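You operate a simulated robot arm through the tools that you are given. There is no shell and no other tool. Be economical: measure what you need, move in short steps, check, and stop when the job is done.

You run a simulated two-armed robot. Do the job below in one go: nothing can be reset, and whatever is moved stays where it is left.

TASK
Pick up the cartridge marked "chain" from the middle of the packing bench with one hand, pass it to the other hand and put it on the top of the crate table. Shut the blue cupboard door. Take the cream tape roll on the top of the cupboard and put it away on the left side of the blue table top. Put the red corner guard on the left side of the blue table top. Put the 500 g yellow card from the right end of the grading table on top of the blue cone and the 1 kg yellow card on the shelf under the platform. Open the yellow drawer. Do these in any order.

The check looks at the end state, three seconds after you hand in, the way a careful person would. Anything else that was tipped, shoved, dropped, spilled or broken makes it a failure.

THE ROBOT
Two 7-joint arms with fingered hands on one trunk, on a base that drives. Base frame: it is fixed to the floor where the robot stands at the start and does not move with it; the origin is under the middle of the robot, x ahead of it, y to its left, z up; the surface under the hand at the start is at about z = 880. Readings come in mm, rad, newtons and seconds.
The left shoulder is at the start at [43, 152, 1174], the right one opposite. With the tool pointing down near the work surface each hand reaches from about 420 to 800 mm from the robot's upright axis, wherever it stands, measured 20 degrees to its own side. Places, roughly: blue cone [-5000, 2000, 1000]; blue cupboard door [-5200, 3300, 400]; cartridge [750, -250, 1000]; cream tape roll (6x6x5 cm) [-4800, 3600, 900]; left side of the blue table top (17x52 cm) [-4740, -520, 1400]; red corner guard (9x8x6 cm) [-4600, 3600, 900]; shelf under the platform [-4900, -2000, 400]; top of the crate table [500, -3700, 800]; yellow card [-4750, 2000, 1000]; yellow drawer [-5100, 3600, 800]. Payload 3.8 kg a hand.
The TCP of each hand is the grasp point between the finger pads, 30 mm short of the fingertips. In the tool frame z runs along the fingers and y along their closing line. The gripper opens to 104 mm. The gripper's body begins 35 mm behind the TCP. The gripper is a hand of 5 fingers: y runs from the thumb to the fingers, the wrist lies at [-15, -104, -178] in the tool frame, and closing takes about 1.5 s.
Orientation is that of the tool frame in the base frame, as a unit quaternion [x, y, z, w]. With the fingers straight down and the wrist toward the robot, the tool's x, y and z point along [0, 1, 0], [1, 0, 0] and [0, 0, -1] of the base frame.

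THE INTERFACE
- The arms move only by the tool step_arm. It takes "left_deltas", "right_deltas" or both (then of equal length, played together; a hand with none holds still); each is a list of rows, each a list of 6 numbers: the shift along the base's x, y, z in units of 50 mm (1.0 is 50 mm), then the turn, a rotation vector about the base's x, y, z in units of 6 degrees (1.0 is 6 degrees). In form: [[dx, dy, dz, ax, ay, az], ...]. A call has 1 to 10 rows; each row shifts and turns the commanded pose from where the row before left it. "left_jaw" and "right_jaw" are, for a hand that has rows, the gripper command, from -1 (shut) to 1 (fully open), values between in proportion, set as the call begins (left out, the last holds). A call with a number of a shift or a turn outside -1 to 1 is refused whole. Each row takes 0.2 s and may step no farther than 50 mm and 0.15 rad from the row before; otherwise, or with a gripper value out of range, the whole call is refused. A pose out of reach is approached as far as the arm can. The call stops where the force on the tool passes 40 N (or 10 N more than at its start, if that is more) or the arm is blocked; 0.2 s more then pass. The fingers move at their own pace (about 72 mm/s each) and stop on an object; they squeeze with about 34 N. The grip force told is the motor's: it shows also when the fingers shut on nothing. Time passes only in rows, and 0.2 s behind the last, so rows that do not move let the fingers close. The reply holds the time, the measured pose of the TCP, the force on the tool along the base axes, the opening and the grip force, in the units named above and with some noise, with the torque about the TCP (base axes, N m) and any sound that the robot's microphone picked up, and new pictures: "show" is both (left out), scene, wrist or none (wrist: the cameras of the hands that moved).
- Cameras (640 x 400 px; columns grow to the right, rows downward): "scene" is now at [135, -35.1, 1329.8]; the picture's right is [-0.39, -0.92, 0.04], its down [-0.49, 0.17, -0.85] and it looks along [0.78, -0.36, -0.52] (base axes); focal length 282 px, centre (320, 200). "left" rides on the left gripper at [-80, -78, -141] in its tool frame; the picture's right is [-0.78, -0.30, 0.56], its down [0.53, -0.78, 0.33] and it looks along [0.33, 0.56, 0.76] (tool axes); focal length 247 px, centre (320, 200). "right" rides on the right gripper at [80, -78, -141] in its tool frame; the picture's right is [-0.78, 0.30, -0.56], its down [-0.53, -0.78, 0.33] and it looks along [-0.33, 0.56, 0.76] (tool axes); focal length 247 px, centre (320, 200). There is no depth. A picture from a camera that has moved, and an enlarged one, comes with that camera's place and axes in the base frame and with its lens.
- lift_body(by): slides the trunk up (or, below 0, down) by that many mm; the arms and the scene camera ride with it, the base frame stays. It gives what a move gives, with no picture.
- base_move(legs): drives the robot by 1 to 6 legs, each [ahead, left, turn to the left] in mm, mm and rad, along the robot's own axes; the way and the turn of a leg run together, so that a leg with both is an arc; at most 1500 mm and 3.142 rad a leg. The arms and the cameras ride along, it lands a little off, and it stops where it bumps. It gives what a move gives, and a new picture of the scene camera.
- set_fingers(index, middle, ring, little, thumb_bend, thumb_turn, hand): sets how far each is bent, from 0 (flat) to 1 (curled in); at 0.3 the hand is open as for a grip, at 0.7 the pads meet at the TCP. One left out holds its place. A second passes; each finger stops where it meets its share of the squeeze, and holds until it gets a number again. A gripper value or a shape takes the hand back. It gives what a move gives, with no picture; readings hold the bend of each and the force on index, middle, ring, little, thumb and palm. thumb_turn goes from beside the hand (0) to across from the fingers (1), as for a grip.
- set_grasp(shape, hand): the hand has 5 fingers and takes this shape, open, in about a second: jaw (thumb against the fingers, like two jaws); tri (thumb and two fingers); tip (a fingertip pinch); poke (one finger out to press); point (the index stretched); flat (the hand flat); cup (the hand cupped); fist (a fist). The gripper value then closes the fingers along that shape, each until it touches; the sizes above hold for jaw. It gives what a move gives, with no picture.
- turn_head(pan, tilt): turns the head with the scene camera to pan (to the left, within 1.396 rad either way) and tilt (down, from -0.506 to 1.204), counted from straight ahead of the robot. It gives what a move gives, and a new picture of the scene camera.
- inspect(camera, box): a new picture of the part [left, top, right, bottom] of that camera's present view, enlarged. No time passes.
- hand_in(): hands the job in; it is judged then, once.

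Go step by step. Nothing tells you exact positions but the pictures and the camera data: compare them with the known pose of the tool, close in by small moves and look again before you grip or let go. The budget is 196 turns and 260 pictures, counting those below and the enlarged ones. Unless the task says otherwise, let go and move clear before handing in, and close with one line.

The tools are called after "Request:" by a JSON object that holds its "fn" and its "kwargs". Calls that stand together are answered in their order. step_arm: Moves the arms, as the interface text tells. Its arguments: {"type":"object","properties":{"left_deltas":{"type":"array","items":{"type":"array","items":{"type":"number"}}},"left_jaw":{"type":"number"},"right_deltas":{"type":"array","items":{"type":"array","items":{"type":"number"}}},"right_jaw":{"type":"number"},"show":{"type":"string","enum":["both","scene","wrist","none"]}},"required":[]} The other tools are called the same way: lift_body (by) slides the trunk up or down; set_grasp (shape, hand) gives the hand a shape; set_fingers (index, middle, ring, little, thumb_bend, thumb_turn, hand) moves the fingers one by one; base_move (legs) drives the base; turn_head (pan, tilt) turns the head that bears the scene camera; inspect (camera, box) takes an enlarged picture of a part of a camera's view; hand_in () hands the job in.

At the start:

```text
time: 0.0
left_eef_pos: [481.9, -35.6, 1139.8]
left_tool_rot: [0.707, 0.707, 0.0, 0.0]
left_ft_force: [0.7, -0.2, -0.7]
left_moment: [-0.03, -0.03, 0.0]
left_opening: 103.8
left_grip_force: 0.0
left_shape: jaw
left_bend: [0.3, 0.3, 0.3, 0.3, 0.3, 0.98]
left_finger forces: [0.0, 0.1, 0.0, 0.1, 0.0, 0.0]
right_eef_pos: [369.4, -469.4, 1197.2]
right_tool_rot: [0.707, 0.707, 0.0, 0.0]
right_ft_force: [0.9, 0.1, 0.3]
right_moment: [-0.03, -0.02, 0.0]
right_opening: 103.8
right_grip_force: 0.0
right_shape: jaw
right_bend: [0.3, 0.3, 0.3, 0.3, 0.3, 0.98]
right_finger forces: [0.0, 0.1, 0.0, 0.1, 0.0, 0.0]
trunk travel left (down, up): [-250.0, 206.0]
robot x, y, heading: [0.8, -3.4, 0.0]
head pan, tilt: [-0.408, 0.443]
```

scene: 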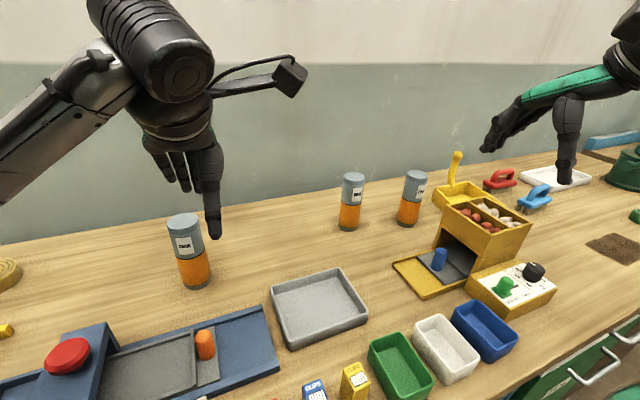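
right: 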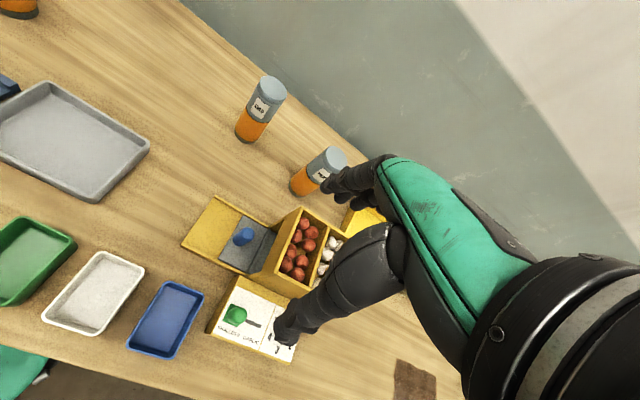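
left: 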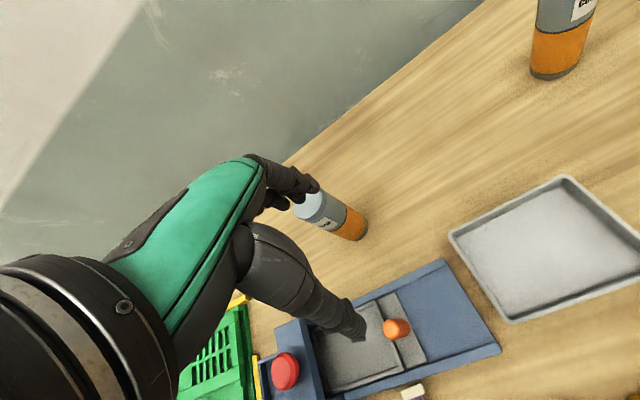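

I see three cartridges on the bench with labels; I'll enlarge them to find the one marked "chain".

Request:
{"fn": "inspect", "kwargs": {"camera": "scene", "box": [320, 150, 440, 240]}}

Request:
{"fn": "inspect", "kwargs": {"camera": "scene", "box": [150, 200, 240, 300]}}

```text
4.44 times, centred on (380, 195) of scene
camera zoom: at [135.0, -35.1, 1329.8], right [-0.39, -0.92, 0.04], down [-0.49, 0.17, -0.85], along [0.78, -0.36, -0.52], focal length 1253 px, centre (53, 222)
```

zoom: 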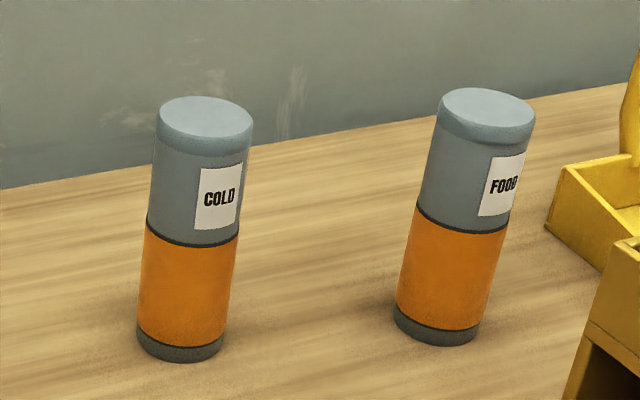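

```text
4.00 times, centred on (195, 250) of scene
camera zoom: at [135.0, -35.1, 1329.8], right [-0.39, -0.92, 0.04], down [-0.49, 0.17, -0.85], along [0.78, -0.36, -0.52], focal length 1128 px, centre (820, 0)
```

zoom: 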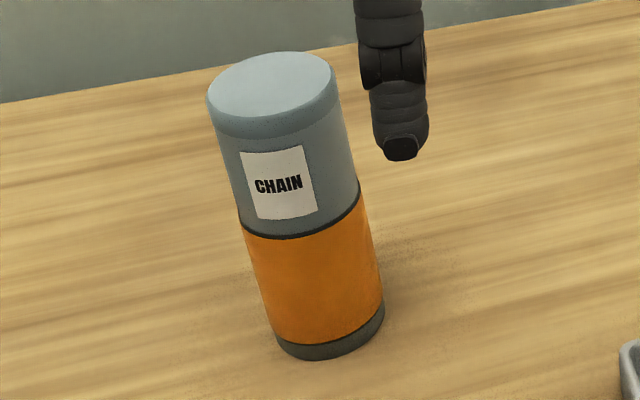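

The "chain" cartridge stands at about (602, 16), 58 mm thick and 150 mm tall. I'll bring the left hand above it and check.

Request:
{"fn": "step_arm", "kwargs": {"left_deltas": [[0.8, 0.345, 0, 0, 0, 0], [0.8, 0.345, 0, 0, 0, 0], [0.8, 0.345, 0, 0, 0, 0], [0, 0, -0.3, 0, 0, 0]], "left_jaw": 1}}

```text
time: 1.0
left_eef_pos: [599.8, 16.4, 1125.6]
left_tool_rot: [0.707, 0.707, 0.0, -0.001]
left_ft_force: [0.0, 0.6, 0.1]
left_moment: [-0.01, 0.0, 0.01]
left_opening: 103.6
left_grip_force: 0.1
left_shape: jaw
left_bend: [0.3, 0.3, 0.3, 0.3, 0.3, 0.98]
left_finger forces: [0.0, 0.0, 0.0, 0.0, 0.0, 0.0]
right_eef_pos: [369.5, -469.7, 1196.2]
right_tool_rot: [0.707, 0.707, -0.001, 0.0]
right_ft_force: [-0.6, 0.6, 0.0]
right_moment: [0.03, -0.01, 0.01]
right_opening: 103.6
right_grip_force: 0.1
right_shape: jaw
right_bend: [0.3, 0.3, 0.3, 0.3, 0.3, 0.98]
right_finger forces: [0.0, 0.0, 0.0, 0.1, 0.0, 0.0]
trunk travel left (down, up): [-250.0, 206.0]
robot x, y, heading: [1.3, 1.3, -0.005]
head pan, tilt: [-0.408, 0.443]
camera scene: at [135.1, -35.0, 1329.8], right [-0.39, -0.92, 0.04], down [-0.49, 0.17, -0.85], along [0.78, -0.36, -0.52], focal length 282 px, centre (320, 200)
camera left: at [522.7, -64.0, 1267.4], right [-0.3, -0.78, -0.56], down [-0.78, 0.53, -0.33], along [0.56, 0.33, -0.76], focal length 247 px, centre (320, 200)
```

scene: 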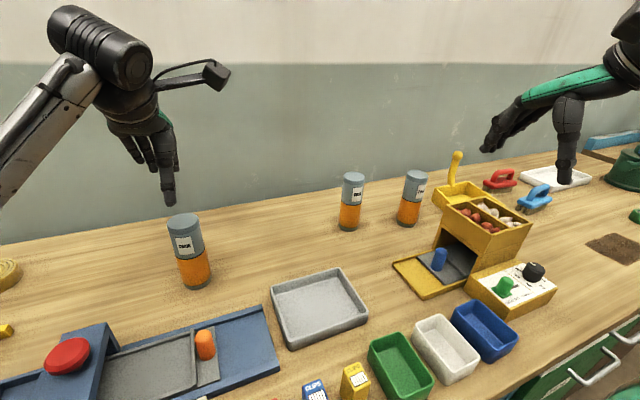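
left: 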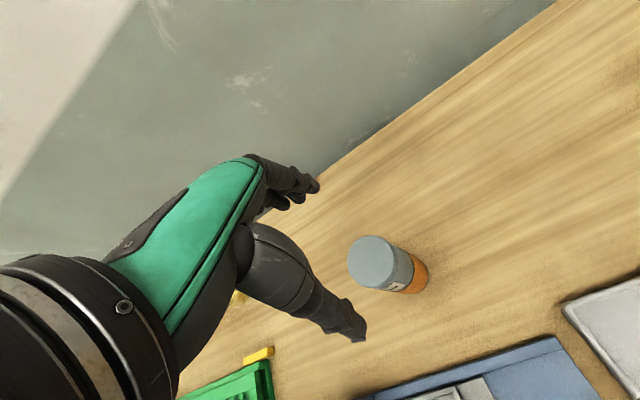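

The hand is over the cartridge (about 4 mm off). I descend to the top 35 mm and close.

Request:
{"fn": "step_arm", "kwargs": {"left_deltas": [[0, -0.08, -0.6, 0, 0, 0], [0, 0, -0.6, 0, 0, 0], [0, 0, -0.5, 0, 0, 0], [0, 0, -0.5, 0, 0, 0]], "show": "both"}}

```text
time: 2.0
left_eef_pos: [601.4, 10.1, 1015.6]
left_tool_rot: [0.707, 0.708, 0.001, -0.001]
left_ft_force: [0.0, -0.1, -0.6]
left_moment: [-0.01, 0.0, 0.0]
left_opening: 103.8
left_grip_force: 0.1
left_shape: jaw
left_bend: [0.3, 0.3, 0.3, 0.3, 0.3, 0.98]
left_finger forces: [0.1, 0.0, 0.0, 0.0, 0.1, 0.1]
right_eef_pos: [368.2, -469.0, 1196.8]
right_tool_rot: [0.707, 0.707, -0.001, 0.0]
right_ft_force: [-0.2, -0.2, -0.6]
right_moment: [-0.01, -0.01, 0.03]
right_opening: 103.6
right_grip_force: 0.0
right_shape: jaw
right_bend: [0.3, 0.3, 0.3, 0.3, 0.3, 0.98]
right_finger forces: [0.0, 0.1, 0.0, 0.1, 0.0, 0.0]
trunk travel left (down, up): [-250.0, 206.0]
robot x, y, heading: [3.9, 1.1, -0.007]
head pan, tilt: [-0.408, 0.443]
camera scene: at [135.3, -35.0, 1329.8], right [-0.39, -0.92, 0.04], down [-0.49, 0.17, -0.85], along [0.78, -0.36, -0.52], focal length 282 px, centre (320, 200)
camera left: at [523.5, -69.8, 1156.7], right [-0.3, -0.78, -0.56], down [-0.78, 0.53, -0.33], along [0.56, 0.33, -0.76], focal length 247 px, centre (320, 200)
```

scene: 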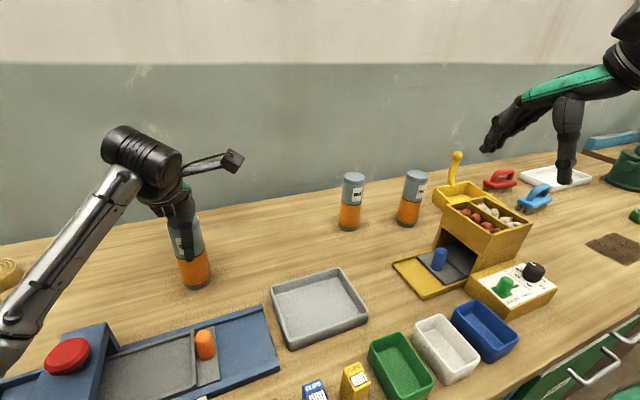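
left: 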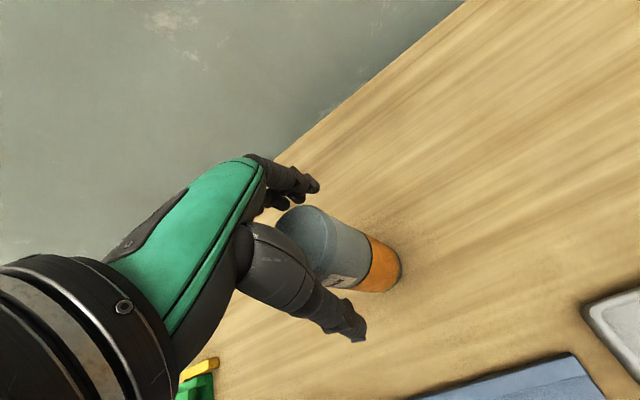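

Cartridge stands between thumb and fingers. Closing, then a small lift.

Request:
{"fn": "step_arm", "kwargs": {"left_deltas": [[0, 0, 0, 0, 0, 0], [0, 0, 0, 0, 0, 0], [0, 0, 0, 0, 0, 0], [0, 0, 0, 0, 0, 0], [0, 0, 0, 0, 0, 0], [0, 0, 0, 0, 0, 0], [0, 0, 0, 0, 0, 0]], "left_jaw": -1, "show": "none"}}

Request:
{"fn": "step_arm", "kwargs": {"left_deltas": [[0, 0, 0.5, 0, 0, 0], [0, 0, 1, 0, 0, 0], [0, 0, 1, 0, 0, 0], [0, 0, 1, 0, 0, 0]]}}

```text
time: 3.6
left_eef_pos: [600.6, 11.4, 1015.0]
left_tool_rot: [0.707, 0.707, 0.001, 0.0]
left_ft_force: [-1.3, 0.0, -0.2]
left_moment: [0.01, 0.09, 0.0]
left_opening: 44.0
left_grip_force: 33.8
left_shape: jaw
left_bend: [0.74, 0.48, 0.53, 0.49, 0.72, 1.0]
left_finger forces: [18.1, 10.2, 0.1, 0.0, 29.7, 0.0]
right_eef_pos: [369.1, -468.5, 1197.5]
right_tool_rot: [0.707, 0.707, -0.001, 0.0]
right_ft_force: [-0.3, 1.6, 0.0]
right_moment: [-0.02, 0.02, -0.01]
right_opening: 103.6
right_grip_force: 0.1
right_shape: jaw
right_bend: [0.3, 0.3, 0.3, 0.3, 0.3, 0.98]
right_finger forces: [0.1, 0.1, 0.0, 0.1, 0.1, 0.1]
trunk travel left (down, up): [-250.0, 206.0]
robot x, y, heading: [-1.8, -0.6, 0.001]
head pan, tilt: [-0.408, 0.443]
```

```text
time: 4.6
left_eef_pos: [603.5, 11.0, 1189.2]
left_tool_rot: [0.707, 0.707, -0.001, -0.001]
left_ft_force: [-0.3, -0.9, -4.0]
left_moment: [0.0, 0.01, 0.0]
left_opening: 43.8
left_grip_force: 34.2
left_shape: jaw
left_bend: [0.74, 0.48, 0.53, 0.49, 0.72, 1.0]
left_finger forces: [18.5, 10.3, 0.1, 0.0, 29.4, 0.0]
right_eef_pos: [368.4, -470.3, 1196.1]
right_tool_rot: [0.707, 0.707, -0.001, 0.001]
right_ft_force: [-1.1, 0.3, -0.5]
right_moment: [-0.02, -0.02, 0.01]
right_opening: 103.7
right_grip_force: 0.0
right_shape: jaw
right_bend: [0.3, 0.3, 0.3, 0.3, 0.3, 0.98]
right_finger forces: [0.1, 0.1, 0.1, 0.1, 0.0, 0.0]
trunk travel left (down, up): [-250.0, 206.0]
robot x, y, heading: [0.6, -0.4, 0.001]
head pan, tilt: [-0.408, 0.443]
camera scene: at [134.6, -35.5, 1329.8], right [-0.39, -0.92, 0.04], down [-0.49, 0.17, -0.85], along [0.78, -0.36, -0.52], focal length 282 px, centre (320, 200)
camera left: at [525.0, -70.1, 1331.8], right [-0.3, -0.78, -0.56], down [-0.78, 0.54, -0.33], along [0.56, 0.33, -0.76], focal length 247 px, centre (320, 200)
```

scene: 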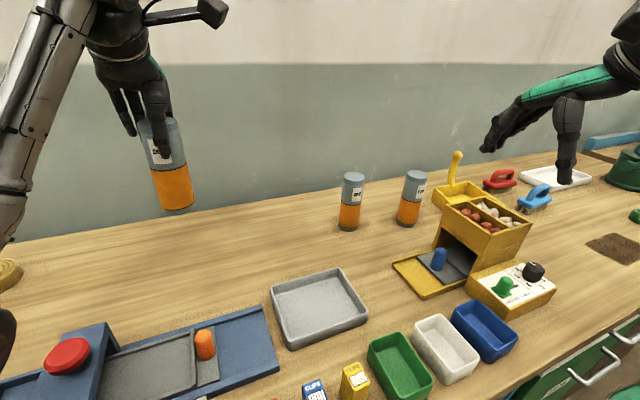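
left: 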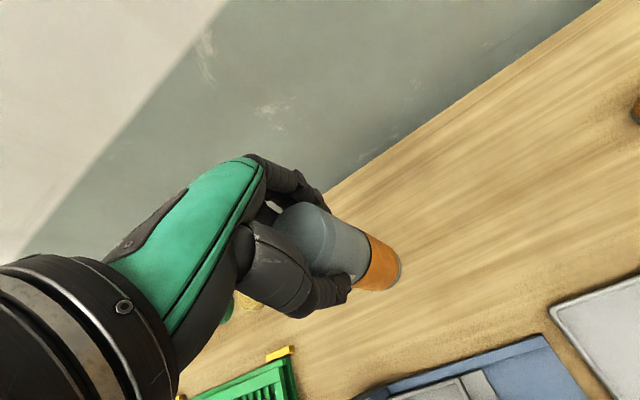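

Cartridge is held securely. I back away from the bench to do the handover in free space.

Request:
{"fn": "base_move", "kwargs": {"legs": [[-700, 0, 0]]}}

Request:
{"fn": "turn_head", "kwargs": {"pan": 0.0, "tilt": 0.45}}

```text
time: 8.4
left_eef_pos: [-99.5, 11.2, 1188.7]
left_tool_rot: [0.705, 0.709, -0.001, 0.0]
left_ft_force: [-0.8, -0.3, -3.8]
left_moment: [-0.03, 0.01, -0.02]
left_opening: 43.3
left_grip_force: 34.0
left_shape: jaw
left_bend: [0.74, 0.48, 0.53, 0.49, 0.72, 1.0]
left_finger forces: [18.7, 10.4, 0.2, 0.0, 29.3, 0.0]
right_eef_pos: [-331.2, -469.0, 1196.1]
right_tool_rot: [0.705, 0.709, -0.001, 0.0]
right_ft_force: [0.2, -0.4, -0.4]
right_moment: [0.03, -0.04, 0.01]
right_opening: 104.0
right_grip_force: 0.2
right_shape: jaw
right_bend: [0.3, 0.3, 0.3, 0.3, 0.3, 0.98]
right_finger forces: [0.0, 0.1, 0.0, 0.0, 0.1, 0.1]
trunk travel left (down, up): [-250.0, 206.0]
robot x, y, heading: [-701.5, -3.6, 0.008]
head pan, tilt: [-0.408, 0.443]
camera scene: at [-566.6, -36.1, 1329.6], right [-0.39, -0.92, 0.04], down [-0.49, 0.17, -0.85], along [0.78, -0.36, -0.52], focal length 282 px, centre (320, 200)
```

scene: 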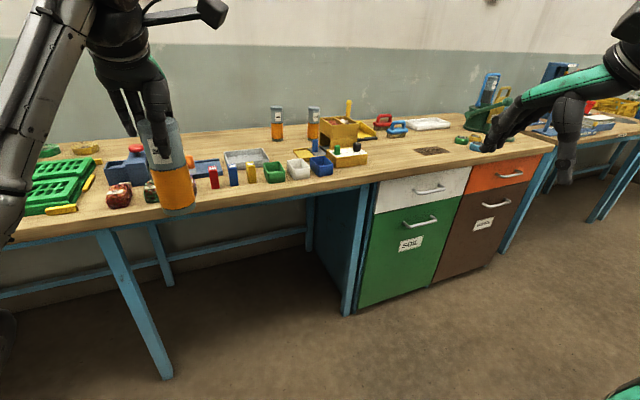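

```text
time: 9.3
left_eef_pos: [-98.7, 11.9, 1188.5]
left_tool_rot: [0.705, 0.709, 0.0, -0.001]
left_ft_force: [0.2, -0.4, -3.2]
left_moment: [-0.01, -0.03, 0.03]
left_opening: 43.5
left_grip_force: 34.5
left_shape: jaw
left_bend: [0.74, 0.48, 0.53, 0.49, 0.72, 1.0]
left_finger forces: [18.5, 10.4, 0.2, 0.0, 29.4, 0.0]
right_eef_pos: [-330.9, -470.1, 1195.5]
right_tool_rot: [0.706, 0.708, 0.0, -0.001]
right_ft_force: [0.5, 0.5, 0.3]
right_moment: [0.01, 0.01, 0.01]
right_opening: 103.8
right_grip_force: 0.1
right_shape: jaw
right_bend: [0.3, 0.3, 0.3, 0.3, 0.3, 0.98]
right_finger forces: [0.0, 0.0, 0.1, 0.0, 0.0, 0.0]
trunk travel left (down, up): [-250.0, 206.0]
robot x, y, heading: [-701.7, -2.6, 0.013]
head pan, tilt: [0.0, 0.45]
camera scene: at [-559.8, 0.5, 1328.3], right [0.0, -1.0, 0.0], down [-0.53, 0.0, -0.85], along [0.85, 0.0, -0.53], focal length 282 px, centre (320, 200)
```

scene: 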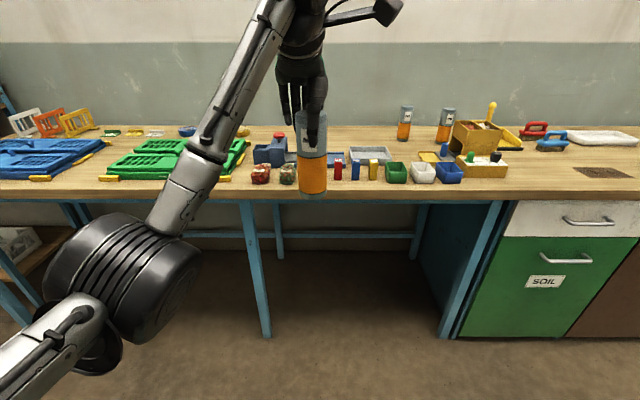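

Let me zoom on the left hand to see how the fingers sit across the cartridge.

Request:
{"fn": "inspect", "kwargs": {"camera": "scene", "box": [250, 30, 378, 210]}}

Request:
{"fn": "inspect", "kwargs": {"camera": "left", "box": [160, 120, 440, 340]}}

```text
2.22 times, centred on (314, 120) of scene
camera zoom: at [-559.8, 0.5, 1328.3], right [0.0, -1.0, 0.0], down [-0.53, 0.0, -0.85], along [0.85, 0.0, -0.53], focal length 626 px, centre (333, 378)
```

zoom: 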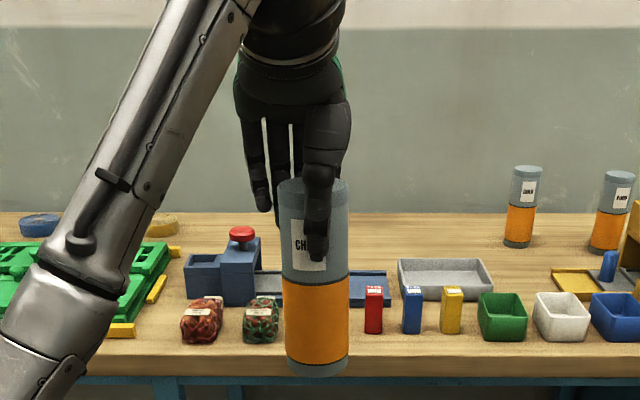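

```text
1.82 times, centred on (300, 230) of left
camera zoom: at [-176.3, -68.7, 1331.2], right [-0.29, -0.78, -0.56], down [-0.78, 0.53, -0.33], along [0.55, 0.34, -0.76], focal length 449 px, centre (356, 146)
```

zoom: 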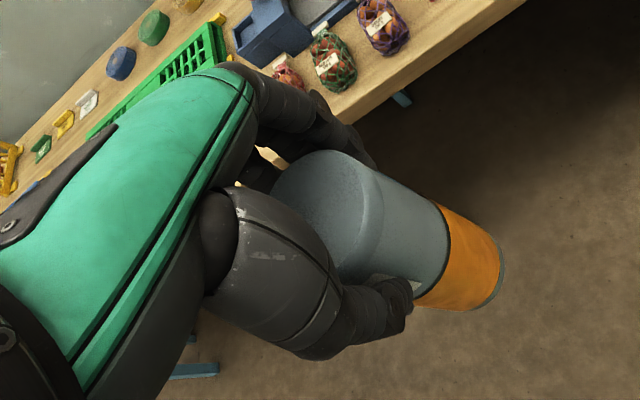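

The left ring/little fingers lie to its +y side, so the right hand's will point down when rolled. I roll the right hand 90° so its fingers point left, staying clear of the cartridge.

Request:
{"fn": "step_arm", "kwargs": {"right_deltas": [[0.31, 0.2, -0.087, 1, 0, 0], [0.31, 0.2, -0.087, 1, 0, 0], [0.31, 0.2, -0.087, 1, 0, 0], [0.31, 0.2, -0.087, 1, 0, 0], [0.31, 0.2, -0.087, 1, 0, 0], [0.31, 0.2, -0.087, 1, 0, 0], [0.31, 0.2, -0.087, 1, 0, 0], [0.31, 0.2, -0.087, 1, 0, 0], [0.31, 0.2, -0.087, 1, 0, 0], [0.31, 0.2, -0.087, 1, 0, 0]], "right_jaw": 1, "show": "none"}}

Request:
{"fn": "step_arm", "kwargs": {"right_deltas": [[0.31, 0.2, -0.087, 1, 0, 0], [0.31, 0.2, -0.087, 1, 0, 0], [0.31, 0.2, -0.087, 1, 0, 0], [0.31, 0.2, -0.087, 1, 0, 0], [0.31, 0.2, -0.087, 1, 0, 0]]}}

```text
time: 11.5
left_eef_pos: [-98.9, 11.9, 1189.2]
left_tool_rot: [0.705, 0.709, 0.0, -0.001]
left_ft_force: [-0.2, 0.3, -2.6]
left_moment: [0.0, 0.02, 0.03]
left_opening: 43.6
left_grip_force: 33.9
left_shape: jaw
left_bend: [0.74, 0.48, 0.53, 0.49, 0.72, 1.0]
left_finger forces: [18.5, 10.3, 0.1, 0.1, 29.4, 0.1]
right_eef_pos: [-174.6, -369.1, 1152.4]
right_tool_rot: [0.61, 0.614, 0.354, -0.354]
right_ft_force: [0.0, 0.4, -0.1]
right_moment: [-0.01, -0.01, 0.0]
right_opening: 103.6
right_grip_force: 0.1
right_shape: jaw
right_bend: [0.3, 0.3, 0.3, 0.3, 0.3, 0.98]
right_finger forces: [0.1, 0.0, 0.0, 0.0, 0.0, 0.1]
trunk travel left (down, up): [-250.0, 206.0]
robot x, y, heading: [-704.2, -1.3, 0.011]
head pan, tilt: [0.0, 0.45]
```

```text
time: 12.7
left_eef_pos: [-98.6, 12.0, 1189.5]
left_tool_rot: [0.705, 0.709, -0.001, -0.001]
left_ft_force: [-0.6, 0.9, -2.9]
left_moment: [-0.04, -0.02, -0.04]
left_opening: 43.6
left_grip_force: 33.9
left_shape: jaw
left_bend: [0.74, 0.48, 0.53, 0.49, 0.72, 1.0]
left_finger forces: [18.6, 10.4, 0.2, 0.1, 29.5, 0.0]
right_eef_pos: [-97.5, -318.3, 1130.9]
right_tool_rot: [0.499, 0.5, 0.502, -0.499]
right_ft_force: [0.4, 0.1, 0.2]
right_moment: [-0.02, -0.05, 0.01]
right_opening: 103.5
right_grip_force: 0.1
right_shape: jaw
right_bend: [0.3, 0.3, 0.3, 0.3, 0.3, 0.98]
right_finger forces: [0.1, 0.1, 0.1, 0.0, 0.0, 0.1]
trunk travel left (down, up): [-250.0, 206.0]
robot x, y, heading: [-702.6, -1.8, 0.007]
head pan, tilt: [0.0, 0.45]
camera scene: at [-558.9, 1.0, 1328.1], right [0.0, -1.0, 0.0], down [-0.54, 0.0, -0.84], along [0.84, 0.0, -0.54], focal length 282 px, centre (320, 200)
camera right: at [-177.2, -459.0, 1210.8], right [0.3, -0.56, -0.78], down [-0.77, 0.33, -0.54], along [0.56, 0.76, -0.33], focal length 247 px, centre (320, 200)
```

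scene: 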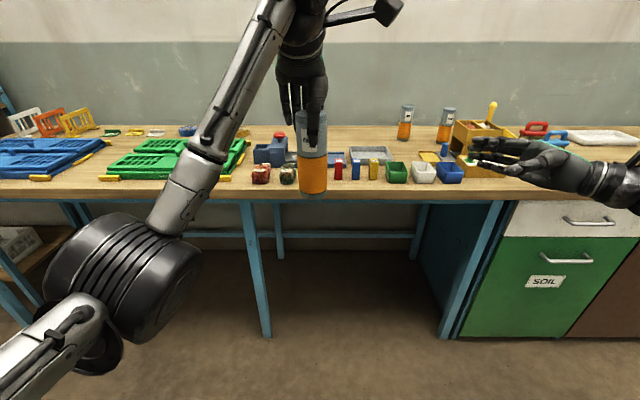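
right: 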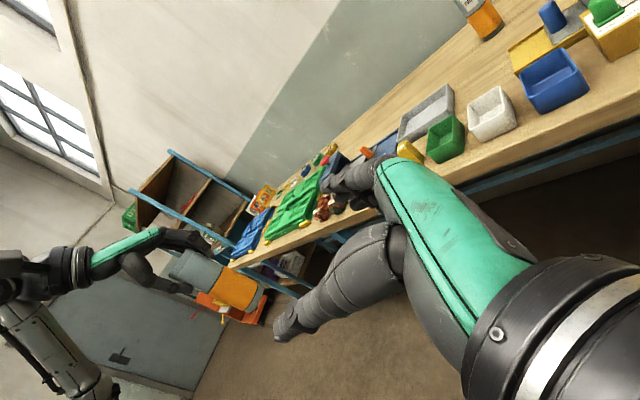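

The right hand is rolled and level. I move it left toward the cartridge's lower half and check before closing.

Request:
{"fn": "step_arm", "kwargs": {"right_deltas": [[0, 1, 0, 0, 0, 0], [0, 1, 0, 0, 0, 0], [0, 1, 0, 0, 0, 0], [0, 1, 0, 0, 0, 0], [0, 0.8, 0, 0, 0, 0]]}}

Request:
{"fn": "inspect", "kwargs": {"camera": "scene", "box": [260, 60, 420, 220]}}

```text
time: 13.9
left_eef_pos: [-99.1, 11.8, 1188.9]
left_tool_rot: [0.705, 0.709, -0.001, 0.0]
left_ft_force: [-0.7, 0.4, -2.6]
left_moment: [-0.01, 0.02, 0.0]
left_opening: 43.6
left_grip_force: 34.0
left_shape: jaw
left_bend: [0.74, 0.48, 0.53, 0.49, 0.72, 1.0]
left_finger forces: [18.6, 10.4, 0.2, 0.1, 29.3, 0.0]
right_eef_pos: [-97.9, -77.4, 1133.0]
right_tool_rot: [0.499, 0.501, 0.501, -0.5]
right_ft_force: [-0.5, 0.1, -0.7]
right_moment: [-0.03, 0.0, 0.0]
right_opening: 104.0
right_grip_force: 0.0
right_shape: jaw
right_bend: [0.3, 0.3, 0.3, 0.3, 0.3, 0.98]
right_finger forces: [0.1, 0.0, 0.0, 0.0, 0.1, 0.0]
trunk travel left (down, up): [-250.0, 206.0]
robot x, y, heading: [-700.9, 0.4, 0.006]
head pan, tilt: [0.0, 0.45]
camera scene: at [-559.6, 1.5, 1328.2], right [0.0, -1.0, 0.0], down [-0.53, 0.0, -0.85], along [0.85, 0.0, -0.53], focal length 282 px, centre (320, 200)
camera right: at [-176.4, -218.0, 1213.0], right [0.3, -0.56, -0.77], down [-0.77, 0.33, -0.54], along [0.56, 0.76, -0.33], focal length 247 px, centre (320, 200)
```

scene: 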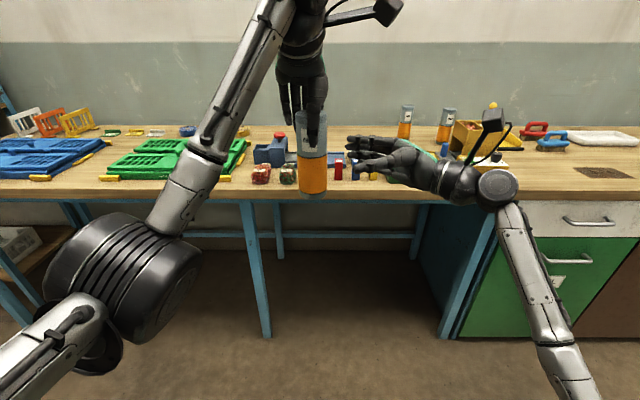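
right: 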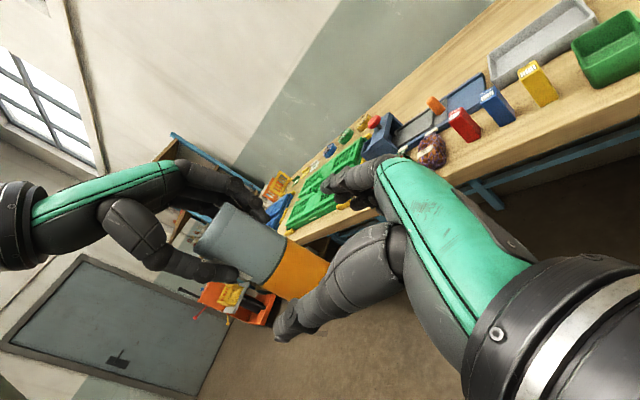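

```text
2.50 times, centred on (340, 140) of scene
camera zoom: at [-559.6, 1.5, 1328.2], right [0.0, -1.0, 0.0], down [-0.53, 0.0, -0.85], along [0.85, 0.0, -0.53], focal length 705 px, centre (270, 350)
```

zoom: 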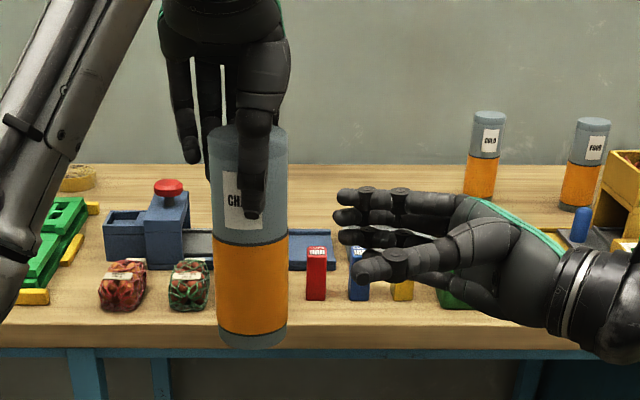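

Fingers straddle the right region; I lower by 10 mm to keep clear of the left fingertips and slide in.

Request:
{"fn": "step_arm", "kwargs": {"right_deltas": [[0, 0, -0.22, 0, 0, 0], [0, 0.6, 0, 0, 0, 0], [0, 0.6, 0, 0, 0, 0], [0, 0.5, 0, 0, 0, 0]]}}

Request:
{"fn": "inspect", "kwargs": {"camera": "scene", "box": [260, 60, 420, 220]}}

```text
time: 14.9
left_eef_pos: [-98.7, 13.2, 1189.8]
left_tool_rot: [0.705, 0.709, -0.001, -0.001]
left_ft_force: [0.5, 0.1, -3.8]
left_moment: [-0.02, 0.04, 0.0]
left_opening: 43.5
left_grip_force: 34.0
left_shape: jaw
left_bend: [0.74, 0.48, 0.53, 0.49, 0.72, 1.0]
left_finger forces: [18.5, 10.4, 0.2, 0.1, 29.5, 0.1]
right_eef_pos: [-99.9, 5.9, 1120.3]
right_tool_rot: [0.499, 0.501, 0.502, -0.498]
right_ft_force: [0.9, -0.8, -0.5]
right_moment: [-0.03, 0.02, -0.03]
right_opening: 103.7
right_grip_force: 0.0
right_shape: jaw
right_bend: [0.3, 0.3, 0.3, 0.3, 0.3, 0.98]
right_finger forces: [0.1, 0.0, 0.1, 0.1, 0.0, 0.1]
trunk travel left (down, up): [-250.0, 206.0]
robot x, y, heading: [-702.1, -0.0, 0.008]
head pan, tilt: [0.0, 0.45]
camera scene: at [-559.6, 1.2, 1328.3], right [0.0, -1.0, 0.0], down [-0.53, 0.0, -0.85], along [0.85, 0.0, -0.53], focal length 282 px, centre (320, 200)
camera right: at [-177.2, -133.9, 1200.5], right [0.3, -0.56, -0.77], down [-0.77, 0.33, -0.54], along [0.56, 0.76, -0.33], focal length 247 px, centre (320, 200)
```

scene: 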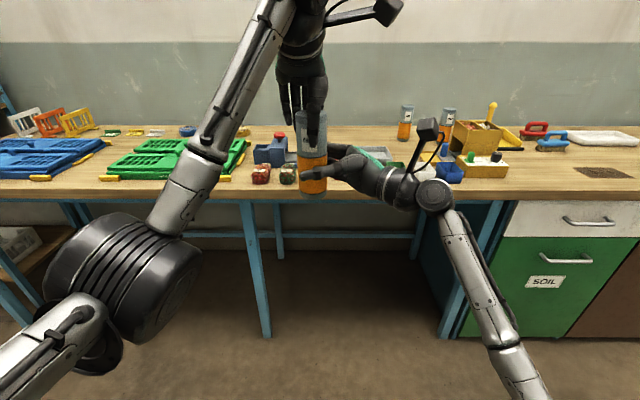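
right: 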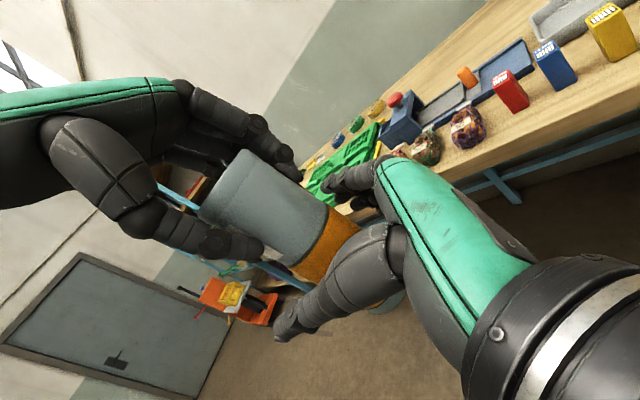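

```text
2.50 times, centred on (340, 140) of scene
camera zoom: at [-559.6, 1.2, 1328.3], right [0.0, -1.0, 0.0], down [-0.53, 0.0, -0.85], along [0.85, 0.0, -0.53], focal length 705 px, centre (270, 350)
```

zoom: 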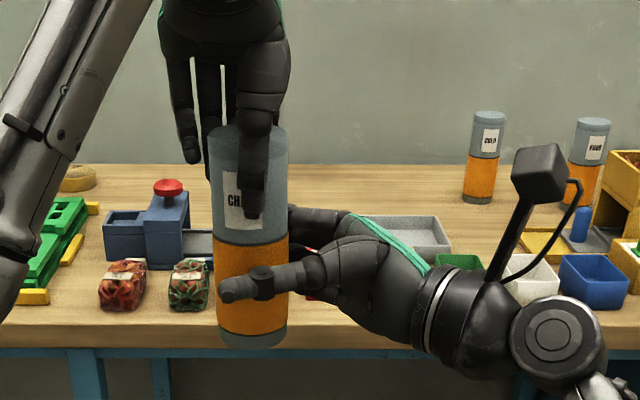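

Right hand straddles the orange body; I nudge in and close it.

Request:
{"fn": "step_arm", "kwargs": {"right_deltas": [[0, 0.1, 0, 0, 0, 0], [0, 0, 0, 0, 0, 0], [0, 0, 0, 0, 0, 0], [0, 0, 0, 0, 0, 0], [0, 0, 0, 0, 0, 0], [0, 0, 0, 0, 0, 0], [0, 0, 0, 0, 0, 0], [0, 0, 0, 0, 0, 0]], "right_jaw": -1, "show": "scene"}}

Request:
{"fn": "inspect", "kwargs": {"camera": "scene", "box": [260, 60, 420, 220]}}

```text
time: 16.7
left_eef_pos: [-99.5, 11.3, 1190.3]
left_tool_rot: [0.705, 0.709, 0.0, 0.0]
left_ft_force: [3.3, -3.6, -0.2]
left_moment: [-0.12, -0.07, 0.02]
left_opening: 43.4
left_grip_force: 34.1
left_shape: jaw
left_bend: [0.74, 0.48, 0.53, 0.49, 0.73, 1.0]
left_finger forces: [20.9, 11.0, 0.2, 0.0, 29.3, 0.1]
right_eef_pos: [-98.8, 10.6, 1121.1]
right_tool_rot: [0.499, 0.501, 0.501, -0.499]
right_ft_force: [-3.6, 3.8, 0.3]
right_moment: [-0.08, -0.16, -0.04]
right_opening: 36.8
right_grip_force: 34.0
right_shape: jaw
right_bend: [0.74, 0.55, 0.52, 0.45, 0.75, 1.0]
right_finger forces: [14.0, 6.1, 3.2, 1.8, 27.4, 0.0]
trunk travel left (down, up): [-250.0, 206.0]
robot x, y, heading: [-705.0, -1.0, 0.008]
head pan, tilt: [0.0, 0.45]
camera scene: at [-559.7, 0.7, 1328.3], right [0.0, -1.0, 0.0], down [-0.53, 0.0, -0.85], along [0.85, 0.0, -0.53], focal length 282 px, centre (320, 200)
```

scene: 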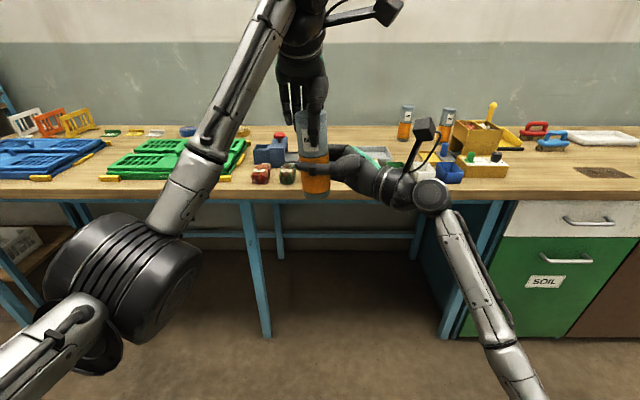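

```text
2.50 times, centred on (340, 140) of scene
camera zoom: at [-559.7, 0.7, 1328.3], right [0.0, -1.0, 0.0], down [-0.53, 0.0, -0.85], along [0.85, 0.0, -0.53], focal length 705 px, centre (270, 350)
```

zoom: 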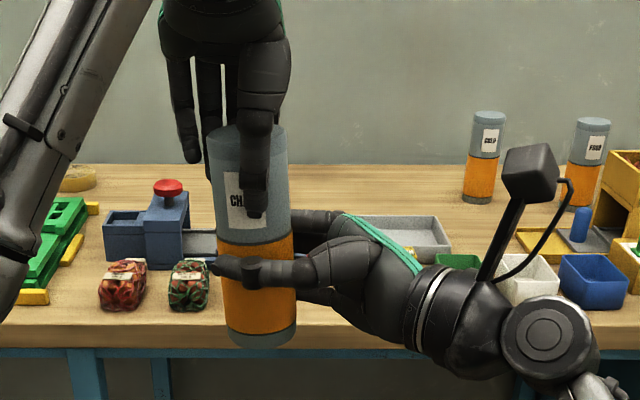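

The right hand has it (34 N). I open the left hand and raise it straight up.

Request:
{"fn": "step_arm", "kwargs": {"left_deltas": [[0, 0, 0, 0, 0, 0], [0, 0, 0, 0, 0, 0], [0, 0, 0, 0, 0, 0], [0, 0, 0, 0, 0, 0], [0, 0, 0, 0, 0, 0]], "left_jaw": 1, "show": "none"}}

Request:
{"fn": "step_arm", "kwargs": {"left_deltas": [[0, 0, 0.5, 0, 0, 0], [0, 0, 0.8, 0, 0, 0], [0, 0.5, 0.8, 0, 0, 0], [-0.5, 0.8, 0, 0, 0, 0], [-1, 0.8, 0, 0, 0, 0], [-1, 0.8, 0, 0, 0, 0], [-1, 0.8, -1, 0, 0, 0]], "show": "scene"}}

Request:
{"fn": "inspect", "kwargs": {"camera": "scene", "box": [260, 60, 420, 220]}}

```text
time: 17.9
left_eef_pos: [-98.3, 13.2, 1189.8]
left_tool_rot: [0.705, 0.709, 0.0, -0.001]
left_ft_force: [-1.1, 0.4, 0.1]
left_moment: [-0.02, 0.0, 0.02]
left_opening: 103.6
left_grip_force: 0.1
left_shape: jaw
left_bend: [0.3, 0.3, 0.3, 0.3, 0.3, 0.98]
left_finger forces: [0.1, 0.0, 0.0, 0.0, 0.1, 0.0]
right_eef_pos: [-98.6, 11.2, 1121.6]
right_tool_rot: [0.499, 0.501, 0.5, -0.499]
right_ft_force: [-0.6, -1.1, -0.2]
right_moment: [0.03, -0.01, -0.02]
right_opening: 34.0
right_grip_force: 33.5
right_shape: jaw
right_bend: [0.76, 0.59, 0.58, 0.47, 0.78, 1.0]
right_finger forces: [18.9, 2.8, 2.5, 2.2, 25.4, 0.0]
trunk travel left (down, up): [-250.0, 206.0]
robot x, y, heading: [-704.6, 0.9, 0.006]
head pan, tilt: [0.0, 0.45]
```

```text
refused: row 5 steps farther than a row can; nothing moved
```

```text
2.50 times, centred on (340, 140) of scene
camera zoom: at [-559.7, 0.7, 1328.3], right [0.0, -1.0, 0.0], down [-0.53, 0.0, -0.85], along [0.85, 0.0, -0.53], focal length 705 px, centre (270, 350)
```

zoom: 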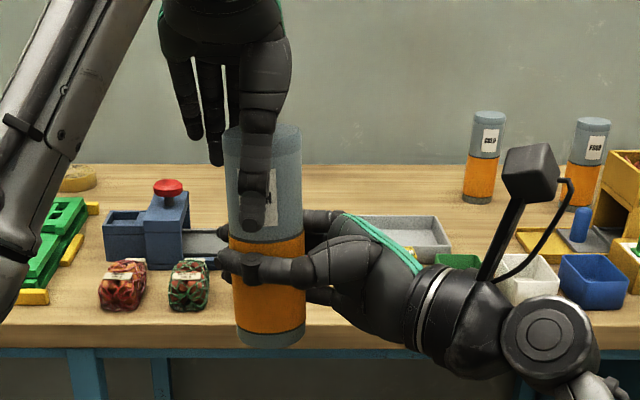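

Step rows were too long for one; repeating with shorter rows.

Request:
{"fn": "step_arm", "kwargs": {"left_deltas": [[0, 0, 0.5, 0, 0, 0], [0, 0, 0.8, 0, 0, 0], [0, 0.5, 0.8, 0, 0, 0], [-0.5, 0.8, 0, 0, 0, 0], [-0.7, 0.7, 0, 0, 0, 0], [-0.7, 0.7, 0, 0, 0, 0], [-0.7, 0.7, 0, 0, 0, 0]], "show": "scene"}}

Request:
{"fn": "inspect", "kwargs": {"camera": "scene", "box": [260, 60, 420, 220]}}

```text
time: 19.5
left_eef_pos: [-232.5, 182.4, 1293.3]
left_tool_rot: [0.705, 0.709, -0.001, 0.001]
left_ft_force: [0.4, -0.6, 0.2]
left_moment: [-0.03, -0.02, 0.02]
left_opening: 104.0
left_grip_force: 0.0
left_shape: jaw
left_bend: [0.3, 0.3, 0.3, 0.3, 0.3, 0.97]
left_finger forces: [0.0, 0.0, 0.1, 0.0, 0.1, 0.1]
right_eef_pos: [-100.0, 13.3, 1121.5]
right_tool_rot: [0.499, 0.502, 0.501, -0.498]
right_ft_force: [-0.8, -0.1, 0.4]
right_moment: [0.01, 0.02, 0.04]
right_opening: 33.8
right_grip_force: 34.2
right_shape: jaw
right_bend: [0.76, 0.59, 0.58, 0.47, 0.78, 1.0]
right_finger forces: [18.7, 2.9, 2.4, 2.2, 25.3, 0.0]
trunk travel left (down, up): [-250.0, 206.0]
robot x, y, heading: [-704.6, -2.7, 0.005]
head pan, tilt: [0.0, 0.45]
camera scene: at [-561.3, 3.0, 1328.5], right [0.0, -1.0, 0.0], down [-0.53, 0.0, -0.85], along [0.85, 0.0, -0.53], focal length 282 px, centre (320, 200)
```

scene: 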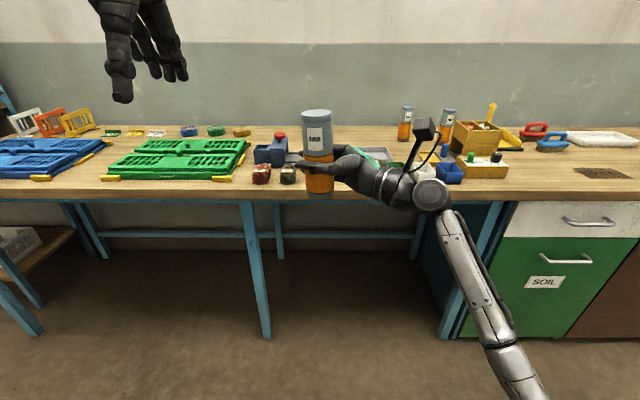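

```text
2.50 times, centred on (340, 140) of scene
camera zoom: at [-561.3, 3.0, 1328.5], right [0.0, -1.0, 0.0], down [-0.53, 0.0, -0.85], along [0.85, 0.0, -0.53], focal length 705 px, centre (270, 350)
```

zoom: 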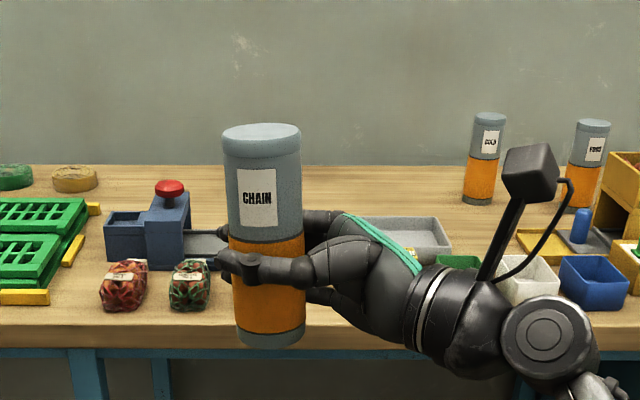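

The right hand holds it firmly. Next I look toward the crate table (to the right) before driving.

Request:
{"fn": "turn_head", "kwargs": {"pan": -1.35, "tilt": 0.3}}

```text
time: 21.0
left_eef_pos: [-229.6, 181.1, 1293.2]
left_tool_rot: [0.705, 0.709, -0.001, -0.001]
left_ft_force: [0.3, -0.4, -0.3]
left_moment: [0.01, 0.03, 0.01]
left_opening: 103.7
left_grip_force: 0.1
left_shape: jaw
left_bend: [0.3, 0.3, 0.3, 0.3, 0.3, 0.97]
left_finger forces: [0.0, 0.0, 0.1, 0.0, 0.1, 0.0]
right_eef_pos: [-97.7, 12.4, 1121.3]
right_tool_rot: [0.5, 0.5, 0.5, -0.5]
right_ft_force: [-0.2, -0.5, 0.6]
right_moment: [0.04, 0.0, 0.0]
right_opening: 33.9
right_grip_force: 34.1
right_shape: jaw
right_bend: [0.76, 0.59, 0.58, 0.47, 0.78, 1.0]
right_finger forces: [18.8, 2.8, 2.4, 2.2, 25.3, 0.0]
trunk travel left (down, up): [-250.0, 206.0]
robot x, y, heading: [-699.7, -3.4, 0.004]
head pan, tilt: [-1.349, 0.3]
camera scene: at [-628.6, -90.7, 1350.2], right [-0.97, -0.23, 0.11], down [-0.17, 0.29, -0.94], along [0.18, -0.93, -0.32], focal length 282 px, centre (320, 200)
```

scene: 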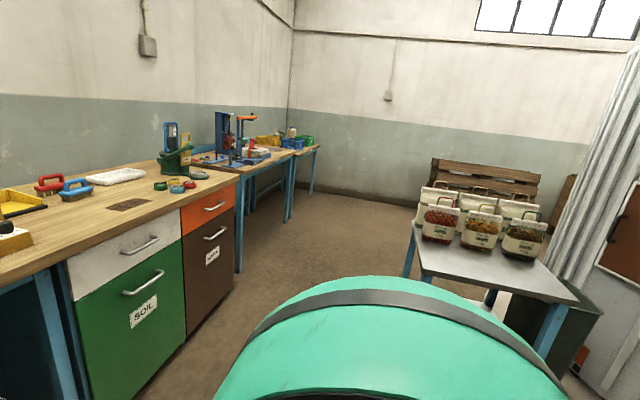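

The crate table is the far one along the wall past the press bench. I turn right, shift to the aisle centre (x≈-340) and drive on.

Request:
{"fn": "base_move", "kwargs": {"legs": [[0, 0, -1.571], [0, 360, 0], [1500, 0, 0]]}}

Request:
{"fn": "turn_head", "kwargs": {"pan": 0.3, "tilt": 0.35}}

```text
time: 34.2
left_eef_pos: [-158.3, -1979.7, 1292.7]
left_tool_rot: [1.0, -0.003, 0.0, 0.0]
left_ft_force: [0.7, 0.2, 0.4]
left_moment: [-0.01, 0.01, -0.02]
left_opening: 103.7
left_grip_force: 0.2
left_shape: jaw
left_bend: [0.3, 0.3, 0.3, 0.3, 0.3, 0.97]
left_finger forces: [0.1, 0.1, 0.1, 0.1, 0.1, 0.0]
right_eef_pos: [-328.7, -2109.3, 1121.3]
right_tool_rot: [0.707, -0.002, 0.707, 0.004]
right_ft_force: [1.0, 0.4, 0.1]
right_moment: [0.01, -0.01, 0.03]
right_opening: 33.9
right_grip_force: 33.7
right_shape: jaw
right_bend: [0.76, 0.59, 0.58, 0.47, 0.79, 1.0]
right_finger forces: [18.2, 2.8, 2.2, 2.2, 24.1, 0.0]
trunk travel left (down, up): [-250.0, 206.0]
robot x, y, heading: [-331.7, -1501.9, -1.578]
head pan, tilt: [-1.349, 0.3]
camera scene: at [-426.9, -1576.8, 1350.2], right [-0.21, 0.97, 0.11], down [0.29, 0.17, -0.94], along [-0.93, -0.17, -0.32], focal length 282 px, centre (320, 200)
```

scene: 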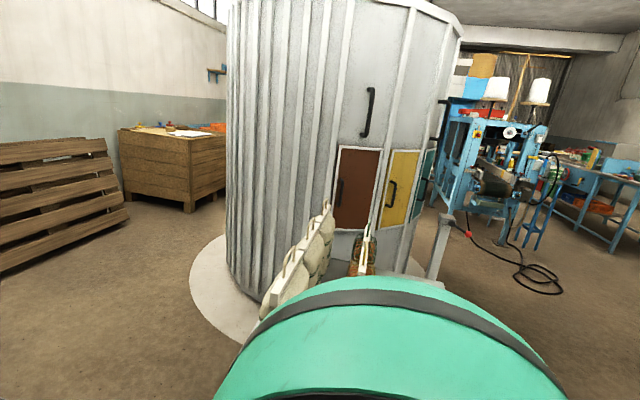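

```text
time: 35.9
left_eef_pos: [-156.5, -1980.5, 1293.0]
left_tool_rot: [1.0, -0.005, -0.001, 0.0]
left_ft_force: [0.1, -0.1, 0.4]
left_moment: [0.01, 0.0, 0.03]
left_opening: 103.8
left_grip_force: 0.1
left_shape: jaw
left_bend: [0.3, 0.3, 0.3, 0.3, 0.3, 0.97]
left_finger forces: [0.0, 0.1, 0.0, 0.0, 0.1, 0.0]
right_eef_pos: [-327.9, -2108.6, 1121.1]
right_tool_rot: [0.707, -0.002, 0.707, 0.004]
right_ft_force: [0.8, 0.8, 0.0]
right_moment: [0.03, -0.01, -0.01]
right_opening: 33.7
right_grip_force: 34.2
right_shape: jaw
right_bend: [0.76, 0.59, 0.58, 0.47, 0.79, 1.0]
right_finger forces: [18.1, 2.8, 2.2, 2.2, 24.1, 0.0]
trunk travel left (down, up): [-250.0, 206.0]
robot x, y, heading: [-335.7, -1506.4, -1.579]
head pan, tilt: [0.3, 0.351]
camera scene: at [-308.8, -1645.2, 1337.8], right [-0.96, -0.29, -0.03], down [-0.1, 0.43, -0.9], along [0.27, -0.85, -0.44], focal length 282 px, centre (320, 200)
```

scene: 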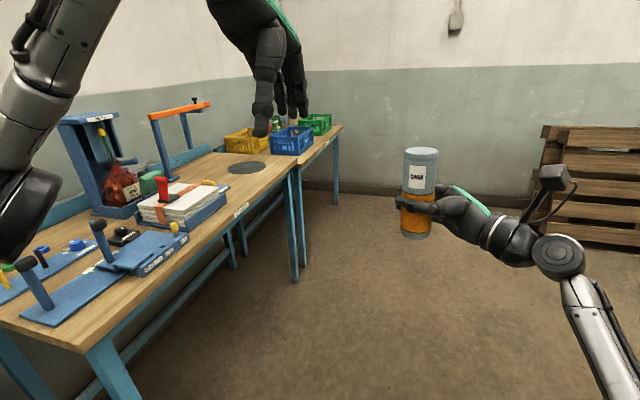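

The crate table (front edge x≈275, y≈-3000…-4050) is ahead left. I drive on and turn to face it, keeping back.

Request:
{"fn": "base_move", "kwargs": {"legs": [[1450, -100, 0], [450, 0, 0], [0, 0, 1.578]]}}

Request:
{"fn": "turn_head", "kwargs": {"pan": 0.0, "tilt": 0.5}}

```text
time: 49.2
left_eef_pos: [37.5, -3220.7, 1294.1]
left_tool_rot: [0.707, 0.707, 0.0, 0.0]
left_ft_force: [0.0, 0.5, 0.5]
left_moment: [-0.03, -0.01, -0.03]
left_opening: 103.6
left_grip_force: 0.0
left_shape: jaw
left_bend: [0.3, 0.3, 0.3, 0.3, 0.3, 0.97]
left_finger forces: [0.1, 0.0, 0.1, 0.0, 0.1, 0.1]
right_eef_pos: [167.8, -3390.4, 1121.2]
right_tool_rot: [0.5, 0.5, 0.502, -0.498]
right_ft_force: [0.3, 0.0, -3.3]
right_moment: [0.03, -0.03, 0.0]
right_opening: 33.3
right_grip_force: 34.3
right_shape: jaw
right_bend: [0.76, 0.59, 0.58, 0.47, 0.79, 1.0]
right_finger forces: [18.1, 2.7, 2.2, 2.2, 23.7, 0.1]
trunk travel left (down, up): [-250.0, 206.0]
robot x, y, heading: [-435.5, -3397.2, 0.003]
head pan, tilt: [0.3, 0.351]
camera scene: at [-294.6, -3371.8, 1337.8], right [0.3, -0.95, -0.03], down [-0.43, -0.1, -0.9], along [0.85, 0.28, -0.44], focal length 282 px, centre (320, 200)
```

scene: 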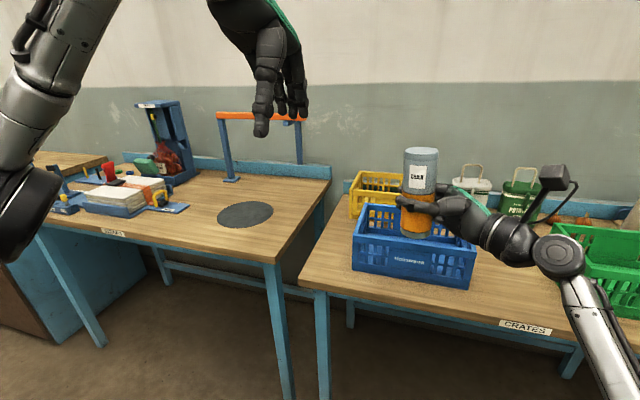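

```text
time: 50.0
left_eef_pos: [36.4, -3220.5, 1293.8]
left_tool_rot: [0.706, 0.708, 0.0, 0.0]
left_ft_force: [-0.2, 0.0, 0.4]
left_moment: [0.04, 0.01, 0.03]
left_opening: 104.1
left_grip_force: 0.1
left_shape: jaw
left_bend: [0.3, 0.3, 0.3, 0.3, 0.3, 0.97]
left_finger forces: [0.0, 0.1, 0.1, 0.1, 0.0, 0.1]
right_eef_pos: [169.6, -3389.6, 1121.8]
right_tool_rot: [0.5, 0.5, 0.502, -0.498]
right_ft_force: [-0.3, -0.7, -4.5]
right_moment: [-0.02, 0.03, 0.0]
right_opening: 33.4
right_grip_force: 33.9
right_shape: jaw
right_bend: [0.76, 0.59, 0.58, 0.47, 0.79, 1.0]
right_finger forces: [18.0, 2.8, 2.1, 2.2, 23.7, 0.0]
trunk travel left (down, up): [-250.0, 206.0]
robot x, y, heading: [-436.1, -3400.4, 0.004]
head pan, tilt: [0.0, 0.499]
camera scene: at [-294.1, -3399.3, 1324.0], right [0.0, -1.0, 0.0], down [-0.57, 0.0, -0.82], along [0.82, 0.0, -0.57], focal length 282 px, centre (320, 200)
```

scene: 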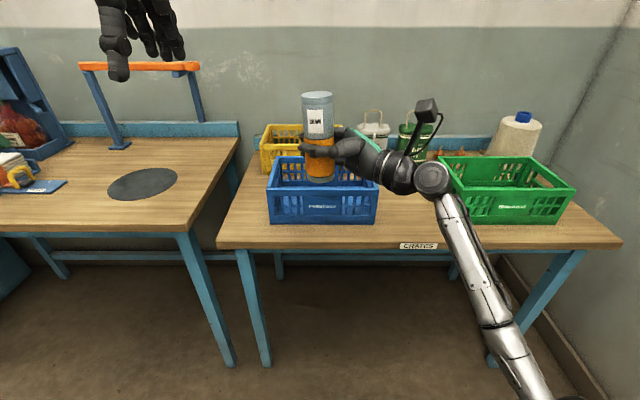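

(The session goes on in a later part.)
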